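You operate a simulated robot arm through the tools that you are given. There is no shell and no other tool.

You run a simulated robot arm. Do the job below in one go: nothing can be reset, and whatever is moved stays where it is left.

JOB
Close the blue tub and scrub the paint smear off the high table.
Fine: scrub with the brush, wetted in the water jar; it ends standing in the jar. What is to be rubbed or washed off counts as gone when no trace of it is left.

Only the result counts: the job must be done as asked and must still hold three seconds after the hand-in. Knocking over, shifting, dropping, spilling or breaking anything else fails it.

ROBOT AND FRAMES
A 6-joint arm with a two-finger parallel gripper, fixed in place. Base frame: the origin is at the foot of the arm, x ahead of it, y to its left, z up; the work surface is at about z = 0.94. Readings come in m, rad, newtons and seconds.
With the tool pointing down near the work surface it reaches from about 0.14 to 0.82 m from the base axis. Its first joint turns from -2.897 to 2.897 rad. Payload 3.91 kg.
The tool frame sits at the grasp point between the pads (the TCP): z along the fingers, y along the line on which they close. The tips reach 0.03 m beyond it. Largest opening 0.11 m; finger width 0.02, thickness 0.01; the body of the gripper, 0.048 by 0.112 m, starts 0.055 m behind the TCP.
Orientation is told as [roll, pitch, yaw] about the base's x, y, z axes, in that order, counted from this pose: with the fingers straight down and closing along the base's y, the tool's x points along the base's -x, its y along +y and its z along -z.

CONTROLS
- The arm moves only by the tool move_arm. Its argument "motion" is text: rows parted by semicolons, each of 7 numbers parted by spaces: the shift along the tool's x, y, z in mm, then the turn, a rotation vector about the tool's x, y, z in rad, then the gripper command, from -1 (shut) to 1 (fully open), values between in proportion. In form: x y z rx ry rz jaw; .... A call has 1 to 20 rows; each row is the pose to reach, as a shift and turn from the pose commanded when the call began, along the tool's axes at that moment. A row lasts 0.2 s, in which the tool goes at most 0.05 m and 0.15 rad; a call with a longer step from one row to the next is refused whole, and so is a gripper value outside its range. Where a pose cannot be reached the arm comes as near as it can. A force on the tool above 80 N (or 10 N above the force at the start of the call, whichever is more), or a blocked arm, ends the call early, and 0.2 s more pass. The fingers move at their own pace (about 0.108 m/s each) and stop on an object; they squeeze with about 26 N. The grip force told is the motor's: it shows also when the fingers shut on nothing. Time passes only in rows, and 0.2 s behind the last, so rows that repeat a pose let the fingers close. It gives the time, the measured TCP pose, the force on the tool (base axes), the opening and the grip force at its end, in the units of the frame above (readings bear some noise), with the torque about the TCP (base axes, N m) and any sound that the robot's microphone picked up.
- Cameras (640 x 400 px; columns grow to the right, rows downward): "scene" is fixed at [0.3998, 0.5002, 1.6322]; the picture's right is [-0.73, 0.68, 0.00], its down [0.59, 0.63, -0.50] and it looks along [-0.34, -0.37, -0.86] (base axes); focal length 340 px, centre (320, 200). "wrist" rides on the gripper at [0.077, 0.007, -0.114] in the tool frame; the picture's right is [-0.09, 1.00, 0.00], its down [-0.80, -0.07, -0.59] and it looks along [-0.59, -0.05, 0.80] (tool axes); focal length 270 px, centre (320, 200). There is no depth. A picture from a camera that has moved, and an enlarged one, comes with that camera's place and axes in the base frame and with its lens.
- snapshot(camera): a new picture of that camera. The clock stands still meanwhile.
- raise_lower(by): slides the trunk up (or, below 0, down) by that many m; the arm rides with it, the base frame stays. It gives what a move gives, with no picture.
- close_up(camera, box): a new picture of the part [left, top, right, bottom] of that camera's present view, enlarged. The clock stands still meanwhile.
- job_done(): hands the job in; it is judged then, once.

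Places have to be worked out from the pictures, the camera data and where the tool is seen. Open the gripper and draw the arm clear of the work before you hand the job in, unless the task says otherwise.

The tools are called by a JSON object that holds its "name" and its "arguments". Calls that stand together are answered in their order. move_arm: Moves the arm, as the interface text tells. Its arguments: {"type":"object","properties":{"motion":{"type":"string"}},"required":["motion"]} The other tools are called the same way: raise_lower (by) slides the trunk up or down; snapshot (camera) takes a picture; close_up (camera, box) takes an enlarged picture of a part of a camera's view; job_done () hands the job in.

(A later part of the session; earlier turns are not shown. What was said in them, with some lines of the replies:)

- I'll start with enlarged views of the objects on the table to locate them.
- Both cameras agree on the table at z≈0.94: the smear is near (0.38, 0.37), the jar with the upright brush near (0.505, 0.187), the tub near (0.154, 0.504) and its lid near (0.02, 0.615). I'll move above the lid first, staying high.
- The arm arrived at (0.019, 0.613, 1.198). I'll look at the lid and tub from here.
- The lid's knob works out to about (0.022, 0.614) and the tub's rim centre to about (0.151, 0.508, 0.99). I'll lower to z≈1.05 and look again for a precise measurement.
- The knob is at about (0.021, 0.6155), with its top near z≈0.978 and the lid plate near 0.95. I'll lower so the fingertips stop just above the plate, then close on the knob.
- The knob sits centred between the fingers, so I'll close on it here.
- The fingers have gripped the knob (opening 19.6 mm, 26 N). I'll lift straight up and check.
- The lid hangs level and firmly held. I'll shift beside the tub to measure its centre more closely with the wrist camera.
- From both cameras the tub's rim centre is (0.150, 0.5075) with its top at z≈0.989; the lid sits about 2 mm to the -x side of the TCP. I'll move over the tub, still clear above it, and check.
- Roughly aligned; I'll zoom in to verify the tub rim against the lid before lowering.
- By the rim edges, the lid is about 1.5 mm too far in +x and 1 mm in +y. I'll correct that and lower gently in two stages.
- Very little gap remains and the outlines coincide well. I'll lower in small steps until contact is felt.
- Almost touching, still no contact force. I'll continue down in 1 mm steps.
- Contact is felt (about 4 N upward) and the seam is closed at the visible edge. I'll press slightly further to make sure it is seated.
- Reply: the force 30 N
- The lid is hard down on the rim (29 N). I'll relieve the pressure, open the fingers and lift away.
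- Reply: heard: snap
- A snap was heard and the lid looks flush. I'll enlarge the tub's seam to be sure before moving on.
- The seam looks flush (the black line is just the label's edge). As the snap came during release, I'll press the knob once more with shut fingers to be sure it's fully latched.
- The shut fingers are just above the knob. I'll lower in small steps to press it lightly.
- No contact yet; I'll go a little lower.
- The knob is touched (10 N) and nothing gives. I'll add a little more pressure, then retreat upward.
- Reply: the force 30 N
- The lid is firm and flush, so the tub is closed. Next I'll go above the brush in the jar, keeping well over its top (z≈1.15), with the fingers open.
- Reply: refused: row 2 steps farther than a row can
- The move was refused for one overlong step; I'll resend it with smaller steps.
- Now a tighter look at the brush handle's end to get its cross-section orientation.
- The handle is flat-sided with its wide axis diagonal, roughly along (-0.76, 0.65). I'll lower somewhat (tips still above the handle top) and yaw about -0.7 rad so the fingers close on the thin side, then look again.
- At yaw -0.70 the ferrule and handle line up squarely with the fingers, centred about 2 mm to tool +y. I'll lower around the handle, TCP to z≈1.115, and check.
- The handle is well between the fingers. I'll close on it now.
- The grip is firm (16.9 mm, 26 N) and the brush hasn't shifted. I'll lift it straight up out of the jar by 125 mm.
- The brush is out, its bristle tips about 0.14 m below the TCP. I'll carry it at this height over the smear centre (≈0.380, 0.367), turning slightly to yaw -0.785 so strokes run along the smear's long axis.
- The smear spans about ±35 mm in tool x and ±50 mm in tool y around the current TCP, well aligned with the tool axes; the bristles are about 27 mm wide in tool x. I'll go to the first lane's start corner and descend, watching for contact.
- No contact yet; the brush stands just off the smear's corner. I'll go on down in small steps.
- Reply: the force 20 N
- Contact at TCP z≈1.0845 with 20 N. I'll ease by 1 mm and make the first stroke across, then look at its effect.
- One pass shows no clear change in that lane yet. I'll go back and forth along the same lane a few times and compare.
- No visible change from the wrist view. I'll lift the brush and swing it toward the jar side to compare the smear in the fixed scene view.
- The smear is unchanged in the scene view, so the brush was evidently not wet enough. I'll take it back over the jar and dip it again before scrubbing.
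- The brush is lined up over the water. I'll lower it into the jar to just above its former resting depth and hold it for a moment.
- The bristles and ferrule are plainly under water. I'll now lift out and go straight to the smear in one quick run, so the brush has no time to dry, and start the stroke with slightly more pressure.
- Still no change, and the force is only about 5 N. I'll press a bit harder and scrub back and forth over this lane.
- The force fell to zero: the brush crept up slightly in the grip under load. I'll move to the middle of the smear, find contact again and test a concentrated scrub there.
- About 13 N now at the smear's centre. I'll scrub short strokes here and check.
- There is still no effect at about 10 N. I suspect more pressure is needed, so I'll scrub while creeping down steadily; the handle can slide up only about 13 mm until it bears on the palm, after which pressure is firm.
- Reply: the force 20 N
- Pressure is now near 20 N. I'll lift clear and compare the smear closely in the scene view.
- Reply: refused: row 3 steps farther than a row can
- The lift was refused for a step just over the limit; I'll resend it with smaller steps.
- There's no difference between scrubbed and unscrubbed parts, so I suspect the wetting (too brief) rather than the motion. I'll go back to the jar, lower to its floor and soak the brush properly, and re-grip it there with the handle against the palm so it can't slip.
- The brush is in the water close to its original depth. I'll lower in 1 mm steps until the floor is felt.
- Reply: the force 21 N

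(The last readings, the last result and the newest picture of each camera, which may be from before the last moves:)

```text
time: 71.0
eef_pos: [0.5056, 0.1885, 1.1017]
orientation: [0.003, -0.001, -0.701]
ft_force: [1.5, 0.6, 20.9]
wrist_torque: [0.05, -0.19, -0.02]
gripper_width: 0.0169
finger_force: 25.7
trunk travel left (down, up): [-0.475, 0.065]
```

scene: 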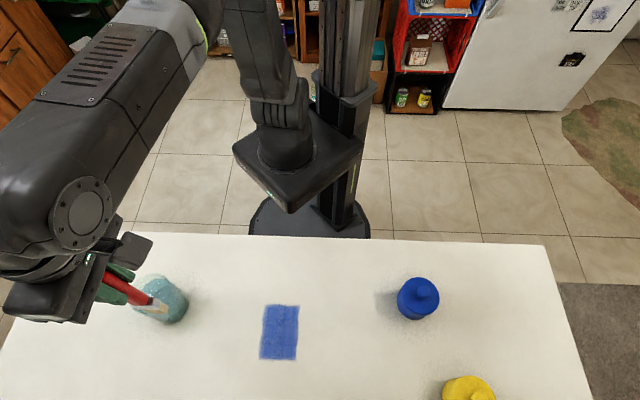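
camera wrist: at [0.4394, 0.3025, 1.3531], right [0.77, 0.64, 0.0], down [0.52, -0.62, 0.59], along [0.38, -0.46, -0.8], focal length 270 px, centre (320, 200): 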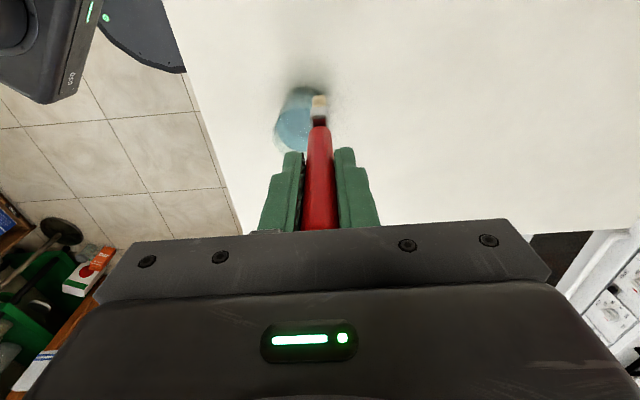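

The floor is felt at TCP z≈1.102 (21 N). I'll ease up 1.5 mm, open the fingers just slightly around the handle, and look whether the brush stays upright.

{"name": "move_arm", "arguments": {"motion": "0 0 -1.5 0 0 0 -1; 0 0 -1.5 0 0 0 -0.64; 0 0 -1.5 0 0 0 -0.6; 0 0 -1.5 0 0 0 -0.6"}}

{"name": "snapshot", "arguments": {"camera": "wrist"}}

{"name": "close_up", "arguments": {"camera": "scene", "box": [60, 230, 220, 340]}}

```text
time: 72.0
eef_pos: [0.5051, 0.188, 1.1016]
orientation: [0.0, 0.001, -0.7]
ft_force: [-0.3, -0.1, -1.3]
wrist_torque: [0.01, -0.03, -0.02]
gripper_width: 0.0221
finger_force: 0.1
trunk travel left (down, up): [-0.475, 0.065]
```

```text
taken
camera wrist: at [0.4505, 0.2437, 1.2162], right [0.71, 0.71, 0.0], down [0.57, -0.57, 0.59], along [0.42, -0.42, -0.8], focal length 270 px, centre (320, 200)
```

wrist: 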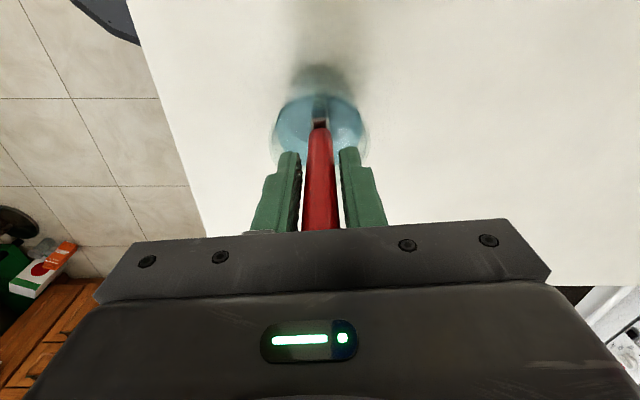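

```text
3.64 times, centred on (140, 285) of scene
camera zoom: at [0.3998, 0.5002, 1.6322], right [-0.73, 0.68, 0.0], down [0.59, 0.63, -0.5], along [-0.34, -0.37, -0.86], focal length 1236 px, centre (974, -109)
```

zoom: 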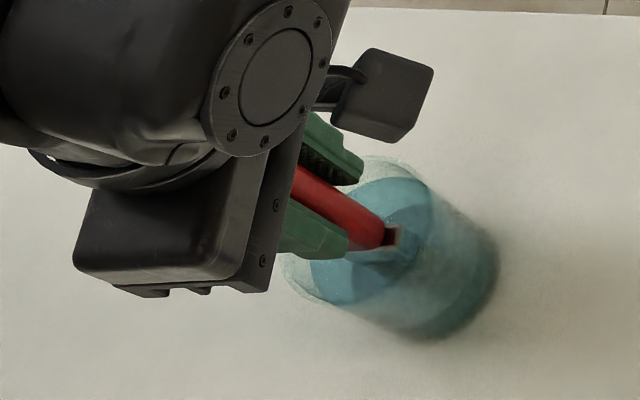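

The brush stays upright. I'll lower the hand in small steps toward palm contact with the handle's end.

{"name": "move_arm", "arguments": {"motion": "0 0 2 0 0 0 -0.6; 0 0 4 0 0 0 -0.6; 0 0 6 0 0 0 -0.6; 0 0 7 0 0 0 -0.6; 0 0 7 0 0 0 -0.6"}}

{"name": "close_up", "arguments": {"camera": "scene", "box": [60, 230, 220, 340]}}

```text
time: 73.2
eef_pos: [0.5055, 0.1884, 1.0932]
orientation: [0.001, 0.0, -0.7]
ft_force: [0.3, 0.0, 0.2]
wrist_torque: [0.02, 0.01, 0.0]
gripper_width: 0.0222
finger_force: 0.1
trunk travel left (down, up): [-0.475, 0.065]
```

```text
3.64 times, centred on (140, 285) of scene
camera zoom: at [0.3998, 0.5002, 1.6322], right [-0.73, 0.68, 0.0], down [0.59, 0.63, -0.5], along [-0.34, -0.37, -0.86], focal length 1236 px, centre (974, -109)
```

zoom: 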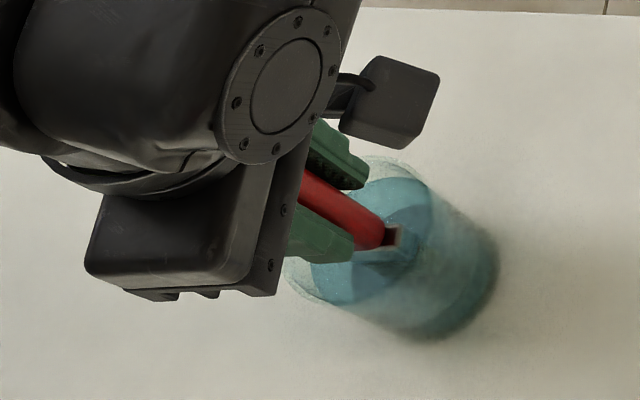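

No contact yet; a few millimetres more (tips still above the rim at ≈1.048).

{"name": "move_arm", "arguments": {"motion": "0 0 1 0 0 0 -0.6; 0 0 2 0 0 0 -0.6; 0 0 3 0 0 0 -0.6; 0 0 4 0 0 0 -0.6; 0 0 4 0 0 0 -0.6"}}

```text
time: 74.4
eef_pos: [0.5056, 0.1882, 1.0908]
orientation: [0.0, 0.0, -0.701]
ft_force: [0.6, -0.2, 0.2]
wrist_torque: [0.0, -0.01, -0.02]
gripper_width: 0.022
finger_force: 0.1
trunk travel left (down, up): [-0.475, 0.065]
```

{"name": "move_arm", "arguments": {"motion": "0 0 1 0 0 0 -0.6; 0 0 2 0 0 0 -0.6; 0 0 3 0 0 0 -0.6; 0 0 3 0 0 0 -0.6"}}

{"name": "snapshot", "arguments": {"camera": "wrist"}}

```text
time: 75.4
eef_pos: [0.5061, 0.1876, 1.0881]
orientation: [0.0, 0.0, -0.699]
ft_force: [-0.6, 0.3, 4.7]
wrist_torque: [-0.05, -0.03, -0.03]
gripper_width: 0.0218
finger_force: 0.1
trunk travel left (down, up): [-0.475, 0.065]
```

```text
taken
camera wrist: at [0.451, 0.2434, 1.203], right [0.71, 0.71, 0.0], down [0.57, -0.57, 0.59], along [0.42, -0.42, -0.8], focal length 270 px, centre (320, 200)
```

wrist: 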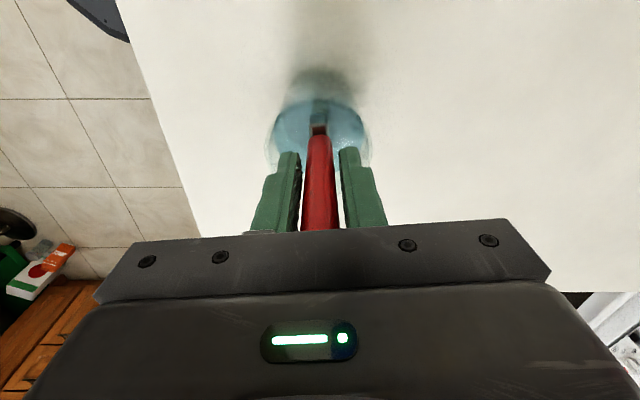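

The palm now bears on the handle's end (4.7 N at TCP z≈1.088). I'll close the grip here and let the brush soak for a couple of seconds.

{"name": "move_arm", "arguments": {"motion": "0 0 0 0 0 0 -1; 0 0 0 0 0 0 -1; 0 0 0 0 0 0 -1; 0 0 0 0 0 0 -1; 0 0 0 0 0 0 -1; 0 0 0 0 0 0 -1; 0 0 0 0 0 0 -1; 0 0 0 0 0 0 -1; 0 0 0 0 0 0 -1; 0 0 0 0 0 0 -1; 0 0 0 0 0 0 -1"}}

```text
time: 77.8
eef_pos: [0.5055, 0.1881, 1.088]
orientation: [0.0, 0.0, -0.699]
ft_force: [0.7, -0.5, 9.0]
wrist_torque: [-0.04, -0.1, -0.01]
gripper_width: 0.0167
finger_force: 26.6
trunk travel left (down, up): [-0.475, 0.065]
```

Gripped with the palm backing it and soaked. Now quickly out to the smear's centre, with short firm strokes there.

{"name": "move_arm", "arguments": {"motion": "0 0 -45 0 0 0 -1; 0 0 -90 0 0 0 -1; 0 0 -112 0 0 0 -1; 46 5 -112 0 0 0.02 -1; 93 15 -112 0 0 0.05 -1; 138 25 -100 0 0 0.085 -1; 178 36 -80 0 0 0.085 -1; 205 54 -45 0 0 0.085 -1; 212 56 0 0 0 0.085 -1; 212 56 20 0 0 0.085 -1; 212 56 26.5 0 0 0.085 -1; 212 56 29 0 0 0.085 -1; 210.3 75.9 29 0 0 0.085 -1; 212 56 29 0 0 0.085 -1; 213.7 36.1 29 0 0 0.085 -1; 212 56 29 0 0 0.085 -1; 210.3 75.9 29 0 0 0.085 -1; 212 56 29 0 0 0.085 -1; 213.7 36.1 29 0 0 0.085 -1; 212 56 29 0 0 0.085 -1"}}

{"name": "close_up", "arguments": {"camera": "wrist", "box": [240, 20, 400, 160]}}

```text
time: 82.0
eef_pos: [0.3775, 0.3692, 1.0576]
orientation: [0.0, 0.0, -0.786]
ft_force: [0.2, -0.5, -1.5]
wrist_torque: [0.0, -0.02, 0.0]
gripper_width: 0.0166
finger_force: 26.0
trunk travel left (down, up): [-0.475, 0.065]
```

```text
2.86 times, centred on (320, 90) of wrist
camera zoom: at [0.3281, 0.4285, 1.1732], right [0.77, 0.64, 0.0], down [0.52, -0.62, 0.59], along [0.38, -0.46, -0.8], focal length 772 px, centre (320, 514)
```

zoom: 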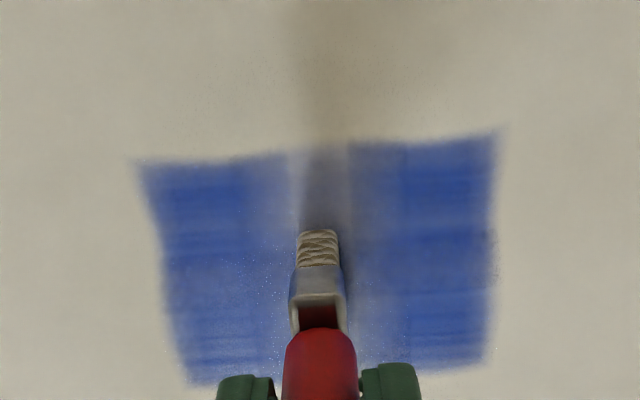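

It works: after a proper soak the paint is fading in the middle. Contact is light now, so I'll press 1.5 mm lower and sweep the full length while the brush is wet.

{"name": "move_arm", "arguments": {"motion": "0 0 1.5 0 0 0 -1; 0 20 1.5 0 0 0 -1; 0 40 1.5 0 0 0 -1; 0 55 1.5 0 0 0 -1; 0 35 1.5 0 0 0 -1; 0 15 1.5 0 0 0 -1; 0 -5 1.5 0 0 0 -1; 0 -25 1.5 0 0 0 -1; 0 -45 1.5 0 0 0 -1; 0 -55 1.5 0 0 0 -1; 0 -35 1.5 0 0 0 -1; 0 -15 1.5 0 0 0 -1; 0 5 1.5 0 0 0 -1; 0 25 1.5 0 0 0 -1; 0 45 1.5 0 0 0 -1; 0 55 1.5 0 0 0 -1"}}

{"name": "snapshot", "arguments": {"camera": "wrist"}}

{"name": "close_up", "arguments": {"camera": "wrist", "box": [170, 15, 350, 145]}}

```text
time: 85.4
eef_pos: [0.4181, 0.4057, 1.0572]
orientation: [0.002, 0.002, -0.784]
ft_force: [-3.7, -4.2, 19.0]
wrist_torque: [-0.54, 0.35, -0.06]
gripper_width: 0.0162
finger_force: 26.0
trunk travel left (down, up): [-0.475, 0.065]
```

```text
taken
camera wrist: at [0.3674, 0.4654, 1.1726], right [0.77, 0.64, 0.0], down [0.52, -0.62, 0.59], along [0.38, -0.45, -0.8], focal length 270 px, centre (320, 200)
```

wrist: 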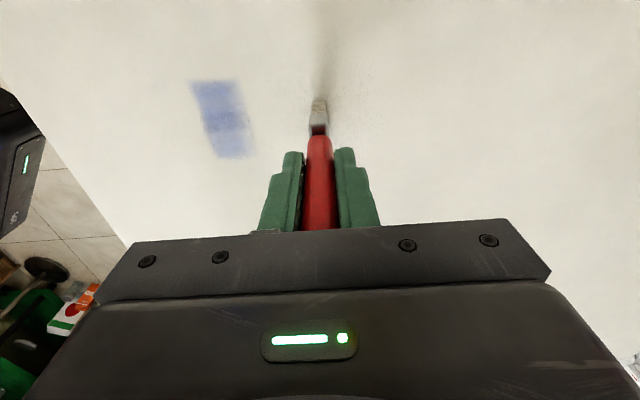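

```text
3.08 times, centred on (260, 80) of wrist
camera zoom: at [0.3674, 0.4654, 1.1726], right [0.77, 0.64, 0.0], down [0.52, -0.62, 0.59], along [0.38, -0.45, -0.8], focal length 832 px, centre (505, 569)
```

zoom: 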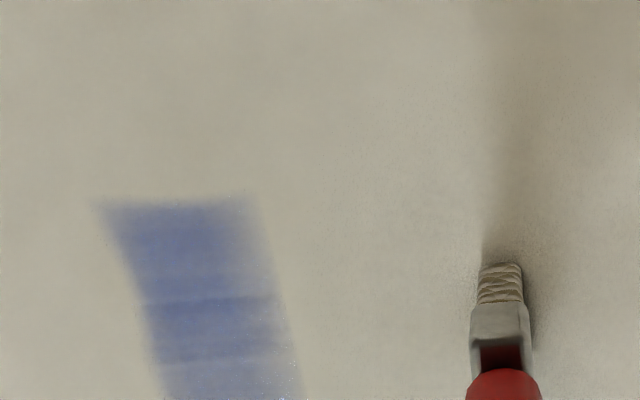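

Two thirds have vanished; what's left is the part from about -50 to -10 mm in tool y. I'll scrub over that stretch now.

{"name": "move_arm", "arguments": {"motion": "0 -25 0 0 0 0 -1; 0 -50 0 0 0 0 -1; 0 -70 0 0 0 0 -1; 0 -90 0 0 0 0 -1; 0 -110 0 0 0 0 -1; 0 -90 0 0 0 0 -1; 0 -70 0 0 0 0 -1; 0 -55 0 0 0 0 -1; 0 -75 0 0 0 0 -1; 0 -95 0 0 0 0 -1; 0 -112 0 0 0 0 -1; 0 -92 0 0 0 0 -1; 0 -72 0 0 0 0 -1; 0 -57 0 0 0 0 -1; 0 -77 0 0 0 0 -1; 0 -97 0 0 0 0 -1; 0 -112 0 0 0 0 -1; 0 -92 0 0 0 0 -1; 0 -72 0 0 0 0 -1; 0 -55 0 0 0 0 -1"}}

{"name": "snapshot", "arguments": {"camera": "wrist"}}

{"name": "close_up", "arguments": {"camera": "wrist", "box": [200, 30, 400, 160]}}

```text
time: 89.6
eef_pos: [0.3777, 0.3657, 1.058]
orientation: [0.004, 0.0, -0.786]
ft_force: [-4.3, -2.9, 15.2]
wrist_torque: [-0.46, 0.36, -0.03]
gripper_width: 0.0164
finger_force: 26.2
trunk travel left (down, up): [-0.475, 0.065]
```

```text
taken
camera wrist: at [0.3282, 0.4254, 1.1726], right [0.77, 0.64, 0.0], down [0.52, -0.62, 0.59], along [0.38, -0.46, -0.8], focal length 270 px, centre (320, 200)
```

wrist: 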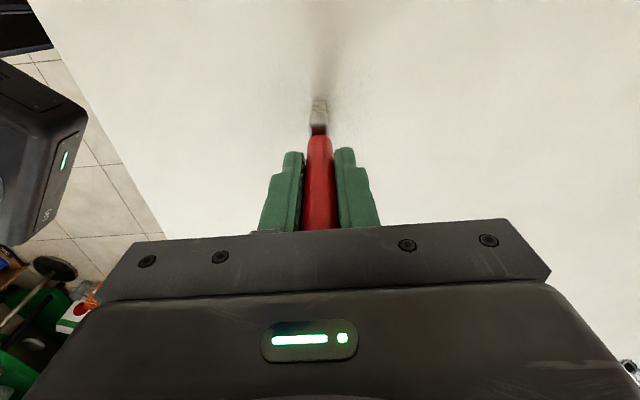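

```text
3.08 times, centred on (300, 95) of wrist
camera zoom: at [0.3282, 0.4254, 1.1726], right [0.77, 0.64, 0.0], down [0.52, -0.62, 0.59], along [0.38, -0.46, -0.8], focal length 832 px, centre (382, 523)
```

zoom: 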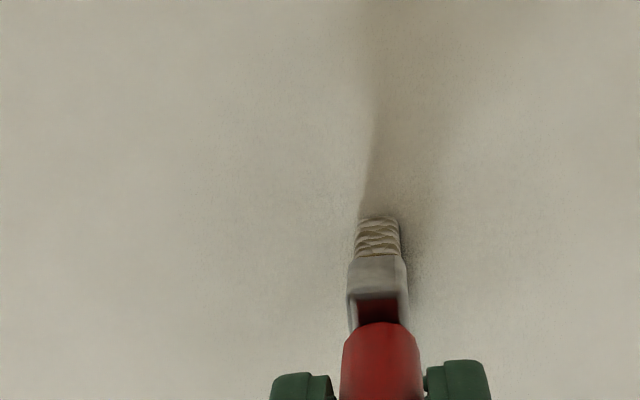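

No paint is visible any more. While still wet I'll make one extra pass along each outer side to catch faint traces, then lift and inspect.

{"name": "move_arm", "arguments": {"motion": "20 0 0 0 0 0 -1; 20 25 0 0 0 0 -1; 20 50 0 0 0 0 -1; 20 25 0 0 0 0 -1; 20 0 0 0 0 0 -1; 20 -25 0 0 0 0 -1; 20 -50 0 0 0 0 -1; 0 -55 0 0 0 0 -1; -20 -50 0 0 0 0 -1; -20 -25 0 0 0 0 -1; -20 0 0 0 0 0 -1; -20 25 0 0 0 0 -1; -20 50 0 0 0 0 -1; 0 55 0 0 0 0 -1; 0 30 0 0 0 0 -1; 0 0 0 0 0 0 -1; 0 -30 0 0 0 0 -1; 0 -55 0 0 0 0 -1"}}

```text
time: 93.4
eef_pos: [0.3393, 0.3278, 1.0574]
orientation: [-0.002, 0.0, -0.786]
ft_force: [-1.3, -0.4, 13.6]
wrist_torque: [-0.13, 0.07, 0.01]
gripper_width: 0.0164
finger_force: 26.0
trunk travel left (down, up): [-0.475, 0.065]
```

Contact held well throughout. Now I'll lift and swing toward the jar side to inspect the table.

{"name": "move_arm", "arguments": {"motion": "0 0 -30 0 0 0 -1; -10 5 -70 0 0 0 -1; -35 15 -105 0 0 0 -1; -70 25 -130 0 0 0 -1; -115 35 -140 0 0 0 -1; -155 45 -140 0 0 0 -1; -165 45 -140 0 0 0 -1; -165 45 -140 0 0 0 -1"}}

{"name": "snapshot", "arguments": {"camera": "scene"}}

{"name": "close_up", "arguments": {"camera": "scene", "box": [200, 270, 360, 370]}}

{"name": "close_up", "arguments": {"camera": "scene", "box": [250, 295, 310, 370]}}

{"name": "close_up", "arguments": {"camera": "scene", "box": [40, 220, 220, 340]}}

```text
time: 95.2
eef_pos: [0.4907, 0.2438, 1.1972]
orientation: [-0.001, -0.001, -0.783]
ft_force: [0.2, 0.6, -0.4]
wrist_torque: [0.01, 0.01, -0.03]
gripper_width: 0.0164
finger_force: 26.0
trunk travel left (down, up): [-0.475, 0.065]
```

```text
taken
```

scene: 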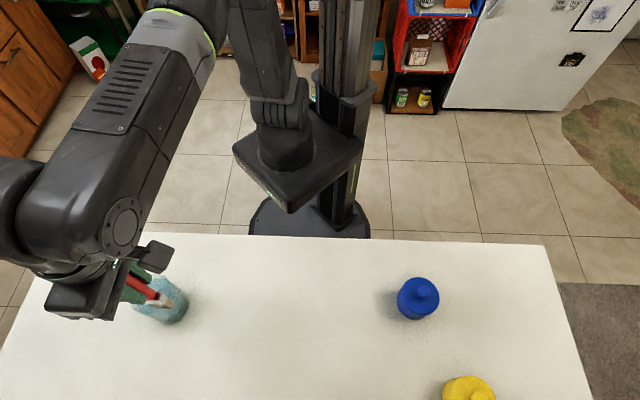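

```text
4.00 times, centred on (280, 320) of scene
camera zoom: at [0.3998, 0.5002, 1.6322], right [-0.73, 0.68, 0.0], down [0.59, 0.63, -0.5], along [-0.34, -0.37, -0.86], focal length 1359 px, centre (480, -280)
```

zoom: 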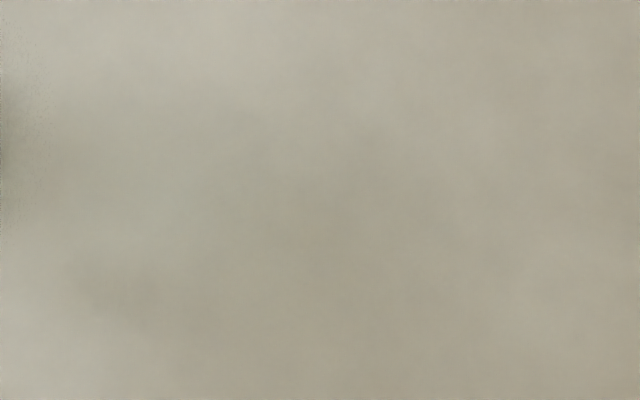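

```text
5.33 times, centred on (280, 332) of scene
camera zoom: at [0.3998, 0.5002, 1.6322], right [-0.73, 0.68, 0.0], down [0.59, 0.63, -0.5], along [-0.34, -0.37, -0.86], focal length 1812 px, centre (533, -507)
```

zoom: 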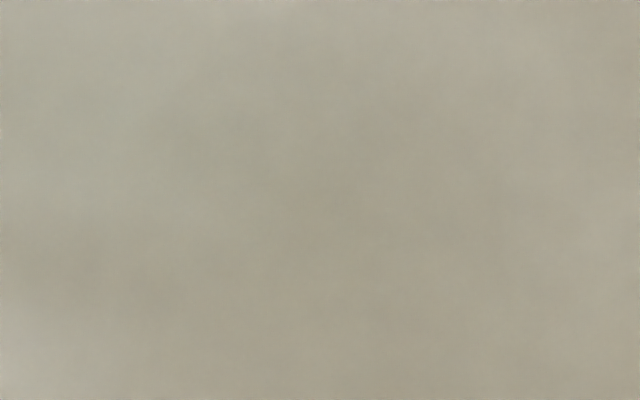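

```text
3.33 times, centred on (130, 280) of scene
camera zoom: at [0.3998, 0.5002, 1.6322], right [-0.73, 0.68, 0.0], down [0.59, 0.63, -0.5], along [-0.34, -0.37, -0.86], focal length 1133 px, centre (953, -67)
```

zoom: 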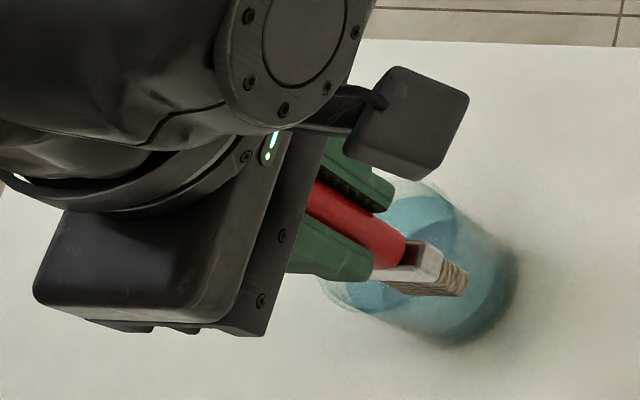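

The table is clean in the enlarged scene view, with no trace left. I'll bring the brush back over the jar and lower it to its former standing place.

{"name": "move_arm", "arguments": {"motion": "-25 -14 -6 0 0 -0.04 -1; -51 -28 -6 0 0 -0.085 -1; -51 -28 -6 0 0 -0.085 -1; -51 -28 30 0 0 -0.085 -1; -51 -28 65 0 0 -0.085 -1; -51 -28 90 0 0 -0.085 -1; -51 -28 102 0 0 -0.085 -1; -51 -28 106 0 0 -0.085 -1; -51 -28 106 0 0 -0.085 -1"}}

{"name": "snapshot", "arguments": {"camera": "wrist"}}

{"name": "close_up", "arguments": {"camera": "wrist", "box": [260, 60, 380, 180]}}

```text
time: 97.2
eef_pos: [0.5053, 0.1893, 1.0917]
orientation: [0.001, 0.001, -0.699]
ft_force: [-0.2, 0.1, 0.1]
wrist_torque: [-0.01, 0.0, -0.01]
gripper_width: 0.0167
finger_force: 26.1
trunk travel left (down, up): [-0.475, 0.065]
```

```text
taken
camera wrist: at [0.4497, 0.2437, 1.206], right [0.71, 0.71, 0.0], down [0.57, -0.57, 0.59], along [0.42, -0.42, -0.8], focal length 270 px, centre (320, 200)
```

wrist: 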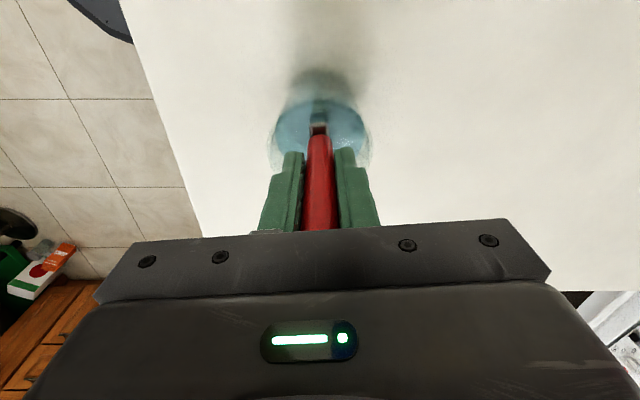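

```text
3.33 times, centred on (320, 120) of wrist
camera zoom: at [0.4497, 0.2437, 1.206], right [0.71, 0.71, 0.0], down [0.57, -0.57, 0.59], along [0.42, -0.42, -0.8], focal length 901 px, centre (320, 467)
```

zoom: 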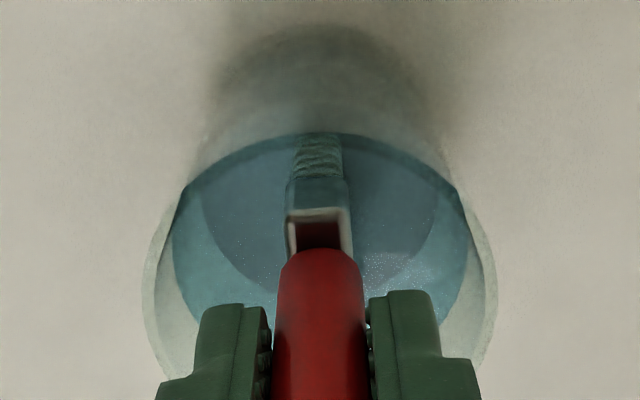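

The brush is in the jar, about 3 mm above the floor. I'll lower gently until the floor is just felt.

{"name": "move_arm", "arguments": {"motion": "0 0 1 0 0 0 -1; 0 0 2 0 0 0 -1; 0 0 3 0 0 0 -1; 0 0 3 0 0 0 -1"}}

```text
time: 98.2
eef_pos: [0.5071, 0.1881, 1.0883]
orientation: [0.0, -0.001, -0.7]
ft_force: [-0.1, -0.1, -0.6]
wrist_torque: [-0.01, 0.03, -0.01]
gripper_width: 0.0164
finger_force: 26.7
trunk travel left (down, up): [-0.475, 0.065]
```

{"name": "move_arm", "arguments": {"motion": "0 0 0.7 0 0 0 -1; 0 0 1.4 0 0 0 -1; 0 0 2 0 0 0 -1; 0 0 2 0 0 0 -1"}}

```text
time: 99.2
eef_pos: [0.5052, 0.1874, 1.0869]
orientation: [0.003, -0.003, -0.699]
ft_force: [0.8, 1.6, 19.5]
wrist_torque: [0.12, -0.02, -0.01]
gripper_width: 0.0165
finger_force: 26.0
trunk travel left (down, up): [-0.475, 0.065]
```

Floor contact (19.5 N). I'll ease off about 1.2 mm and open the fingers a little first, to see that it stands.

{"name": "move_arm", "arguments": {"motion": "0 0 -1.2 0 0 0 -1; 0 0 -1.2 0 0 0 -0.66; 0 0 -1.2 0 0 0 -0.6; 0 0 -1.2 0 0 0 -0.5; 0 0 -1.2 0 0 0 -0.3; 0 0 -1.2 0 0 0 -0.3; 0 0 -1.2 0 0 0 -0.3"}}

{"name": "snapshot", "arguments": {"camera": "wrist"}}

{"name": "close_up", "arguments": {"camera": "scene", "box": [60, 230, 220, 340]}}

```text
time: 100.8
eef_pos: [0.5044, 0.1881, 1.0879]
orientation: [-0.001, 0.0, -0.7]
ft_force: [0.0, -1.1, 13.8]
wrist_torque: [-0.05, -0.01, 0.0]
gripper_width: 0.0385
finger_force: 0.1
trunk travel left (down, up): [-0.475, 0.065]
```

```text
taken
camera wrist: at [0.4501, 0.243, 1.2026], right [0.71, 0.71, 0.0], down [0.57, -0.57, 0.59], along [0.42, -0.42, -0.8], focal length 270 px, centre (320, 200)
```

wrist: 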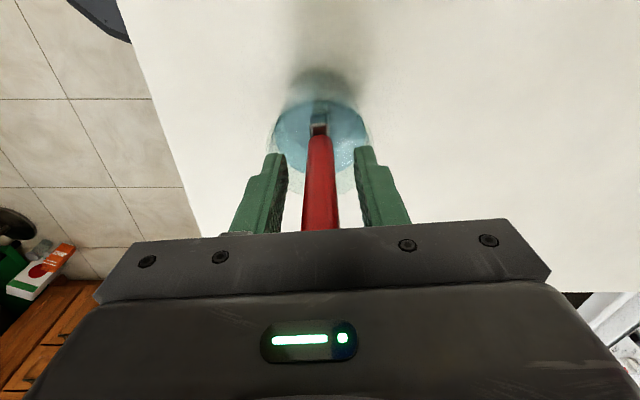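

```text
3.64 times, centred on (140, 285) of scene
camera zoom: at [0.3998, 0.5002, 1.6322], right [-0.73, 0.68, 0.0], down [0.59, 0.63, -0.5], along [-0.34, -0.37, -0.86], focal length 1236 px, centre (974, -109)
```

zoom: 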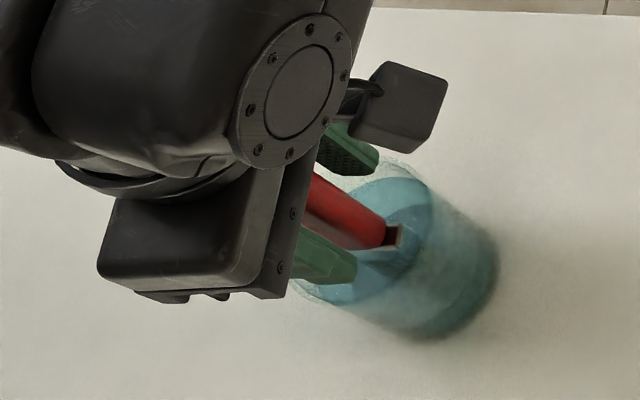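

The fingers are free of the handle and the palm still rests lightly on it. I'll raise slowly at first, then lift straight clear.

{"name": "move_arm", "arguments": {"motion": "0 0 -1 0 0 0 -0.3; 0 0 -2 0 0 0 -0.3; 0 0 -4 0 0 0 -0.3; 0 0 -7 0 0 0 -0.3; 0 0 -12 0 0 0 -0.3; 0 0 -12 0 0 0 -0.3"}}

{"name": "snapshot", "arguments": {"camera": "wrist"}}

```text
time: 102.2
eef_pos: [0.5046, 0.1867, 1.1]
orientation: [0.0, -0.001, -0.699]
ft_force: [0.6, 0.4, -0.8]
wrist_torque: [0.04, 0.03, 0.02]
gripper_width: 0.0388
finger_force: 0.0
trunk travel left (down, up): [-0.475, 0.065]
```

```text
taken
camera wrist: at [0.4507, 0.2434, 1.2139], right [0.71, 0.71, 0.0], down [0.57, -0.57, 0.59], along [0.42, -0.42, -0.8], focal length 270 px, centre (320, 200)
```

wrist: 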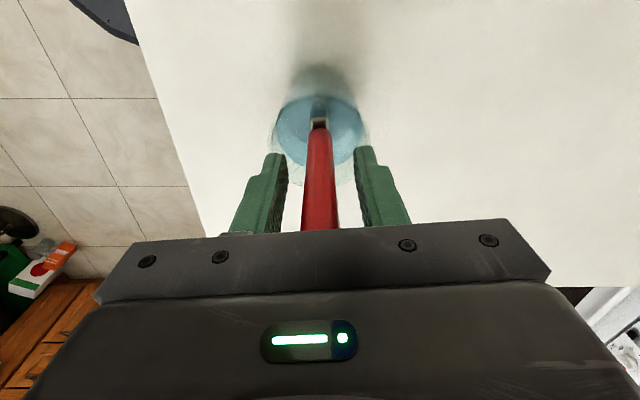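

The brush stands free and upright. I'll open wider and lift straight up well above it.

{"name": "move_arm", "arguments": {"motion": "0 0 -10 0 0 0 0.2; 0 0 -35 0 0 0 0.6; 0 0 -70 0 0 0 0.6; 0 0 -110 0 0 0 0.6; 0 0 -150 0 0 0 0.6; 0 0 -180 0 0 0 0.6; 0 0 -180 0 0 0 0.6"}}

{"name": "snapshot", "arguments": {"camera": "wrist"}}

{"name": "snapshot", "arguments": {"camera": "scene"}}

```text
time: 103.8
eef_pos: [0.5053, 0.1885, 1.2805]
orientation: [0.0, 0.001, -0.699]
ft_force: [-0.2, -0.1, 0.0]
wrist_torque: [-0.01, 0.03, 0.02]
gripper_width: 0.0876
finger_force: 0.0
trunk travel left (down, up): [-0.475, 0.065]
```

```text
taken
camera wrist: at [0.4499, 0.2435, 1.3946], right [0.71, 0.71, 0.0], down [0.57, -0.57, 0.59], along [0.42, -0.42, -0.8], focal length 270 px, centre (320, 200)
```

wrist: 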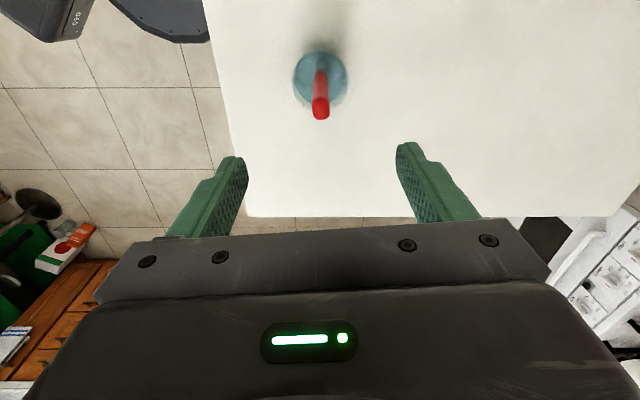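

```text
taken
```

scene: 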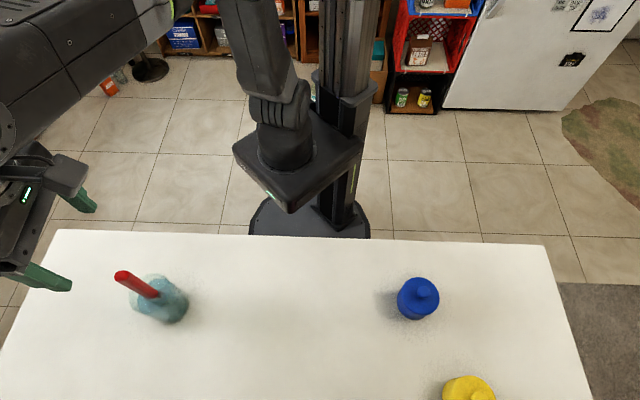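

The brush stands in the jar as at the start. I'll move the arm back near its starting pose, clear of the work, and take a last close look at everything.

{"name": "move_arm", "arguments": {"motion": "0 0 -40 0 0 0 0.6; 30 -20 -40 0 0 -0.1 1; 60 -41 -40 0 0 -0.2 1; 90 -61 -40 0 0 -0.3 1; 120 -82 -40 0 0 -0.4 1; 150 -102 -40 0 0 -0.5 1; 179 -122 -40 0 0 -0.6 1; 179 -122 -40 0 0 -0.7 1; 179 -122 -40 0 0 -0.7 1"}}

{"name": "snapshot", "arguments": {"camera": "wrist"}}

{"name": "close_up", "arguments": {"camera": "wrist", "box": [340, 40, 500, 160]}}

{"name": "close_up", "arguments": {"camera": "scene", "box": [80, 230, 240, 330]}}

{"name": "close_up", "arguments": {"camera": "scene", "box": [200, 270, 360, 370]}}

{"name": "close_up", "arguments": {"camera": "scene", "box": [370, 250, 570, 400]}}

```text
time: 105.8
eef_pos: [0.2896, 0.2102, 1.3184]
orientation: [-0.001, 0.0, 0.002]
ft_force: [-0.1, -0.3, 0.8]
wrist_torque: [-0.03, 0.0, -0.05]
gripper_width: 0.1101
finger_force: 0.0
trunk travel left (down, up): [-0.475, 0.065]
```

```text
taken
camera wrist: at [0.2132, 0.2176, 1.4337], right [0.09, 1.0, 0.0], down [0.8, -0.07, 0.59], along [0.59, -0.05, -0.8], focal length 270 px, centre (320, 200)
```

wrist: 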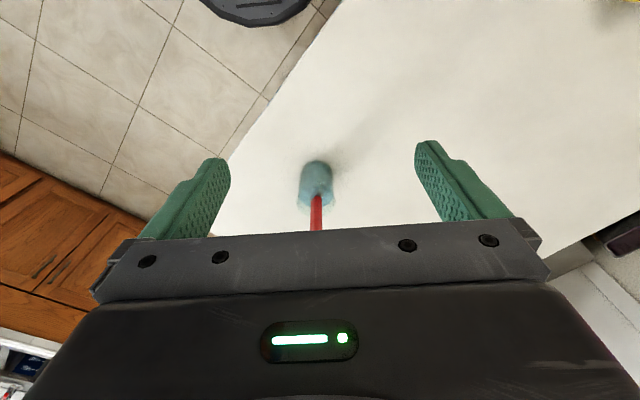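

```text
3.33 times, centred on (420, 100) of wrist
camera zoom: at [0.2132, 0.2176, 1.4337], right [0.09, 1.0, 0.0], down [0.8, -0.07, 0.59], along [0.59, -0.05, -0.8], focal length 901 px, centre (-13, 533)
```

zoom: 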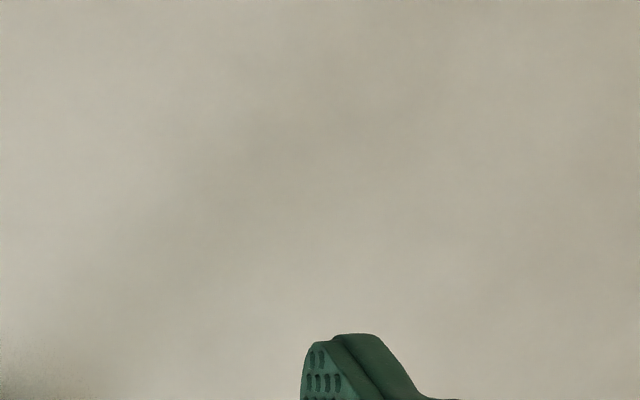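

```text
4.00 times, centred on (160, 280) of scene
camera zoom: at [0.3998, 0.5002, 1.6322], right [-0.73, 0.68, 0.0], down [0.59, 0.63, -0.5], along [-0.34, -0.37, -0.86], focal length 1359 px, centre (960, -120)
```

zoom: 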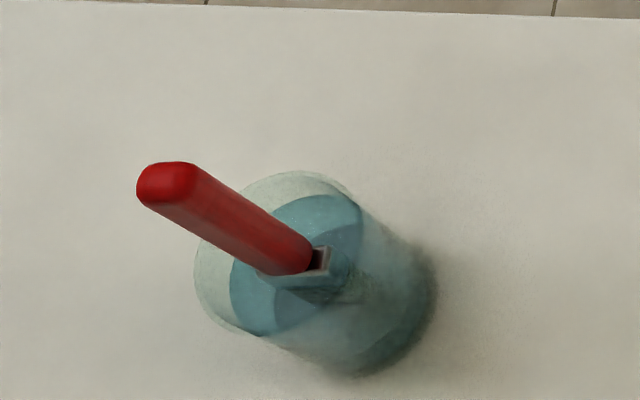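

```text
4.00 times, centred on (280, 320) of scene
camera zoom: at [0.3998, 0.5002, 1.6322], right [-0.73, 0.68, 0.0], down [0.59, 0.63, -0.5], along [-0.34, -0.37, -0.86], focal length 1359 px, centre (480, -280)
```

zoom: 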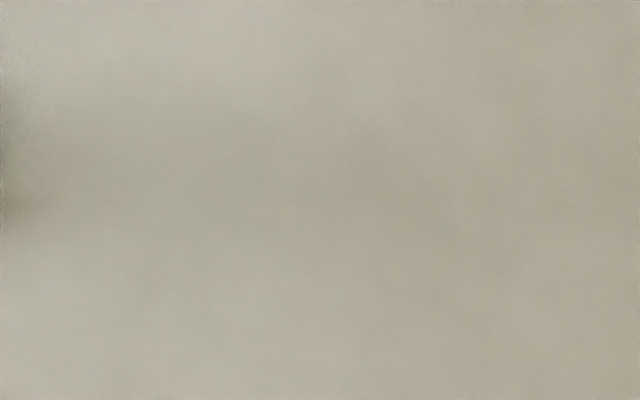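

```text
2.67 times, centred on (470, 325) of scene
camera zoom: at [0.3998, 0.5002, 1.6322], right [-0.73, 0.68, 0.0], down [0.59, 0.63, -0.5], along [-0.34, -0.37, -0.86], focal length 906 px, centre (-80, -133)
```

zoom: 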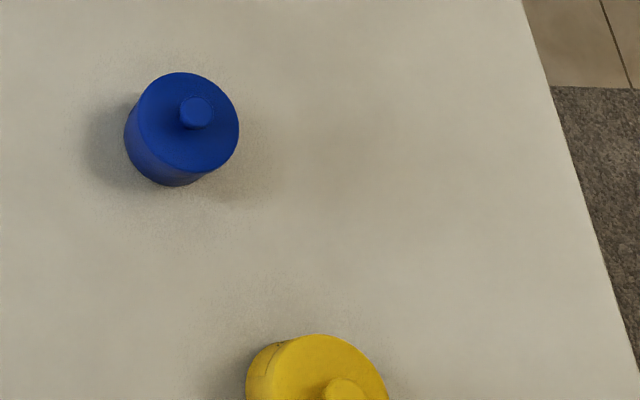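

The tub's lid is on and flush, no trace of the smear shows from either camera, and the brush stands upright in the jar. The other objects look undisturbed, and the gripper is open and clear, so I'm handing in.

{"name": "job_done", "arguments": {}}

```text
The job is handed in.
```

The blue tub is closed, the paint smear is gone from the table, and the brush is back standing upright in the water jar. I've handed the job in, but I have no verdict on it yet.

- **Tub:** The lid sits flush on the rim. I heard a snap as I released it, and the lid didn't move when I pressed the knob again at about 30 N.
- **Smear:** The first rounds of scrubbing had no effect. I re-gripped the brush in the jar with its handle against the palm and soaked it longer. After that the paint came off in a few passes, and neither camera shows any trace of it.
- **Brush and jar:** While scrubbing, the brush slid up about 1 cm in the fingers. It is now back where it stood at the start, and the jar has not visibly moved.
- **Everything else:** Nothing was knocked over or shifted that I could see. The gripper is open and the arm is back near its starting pose.
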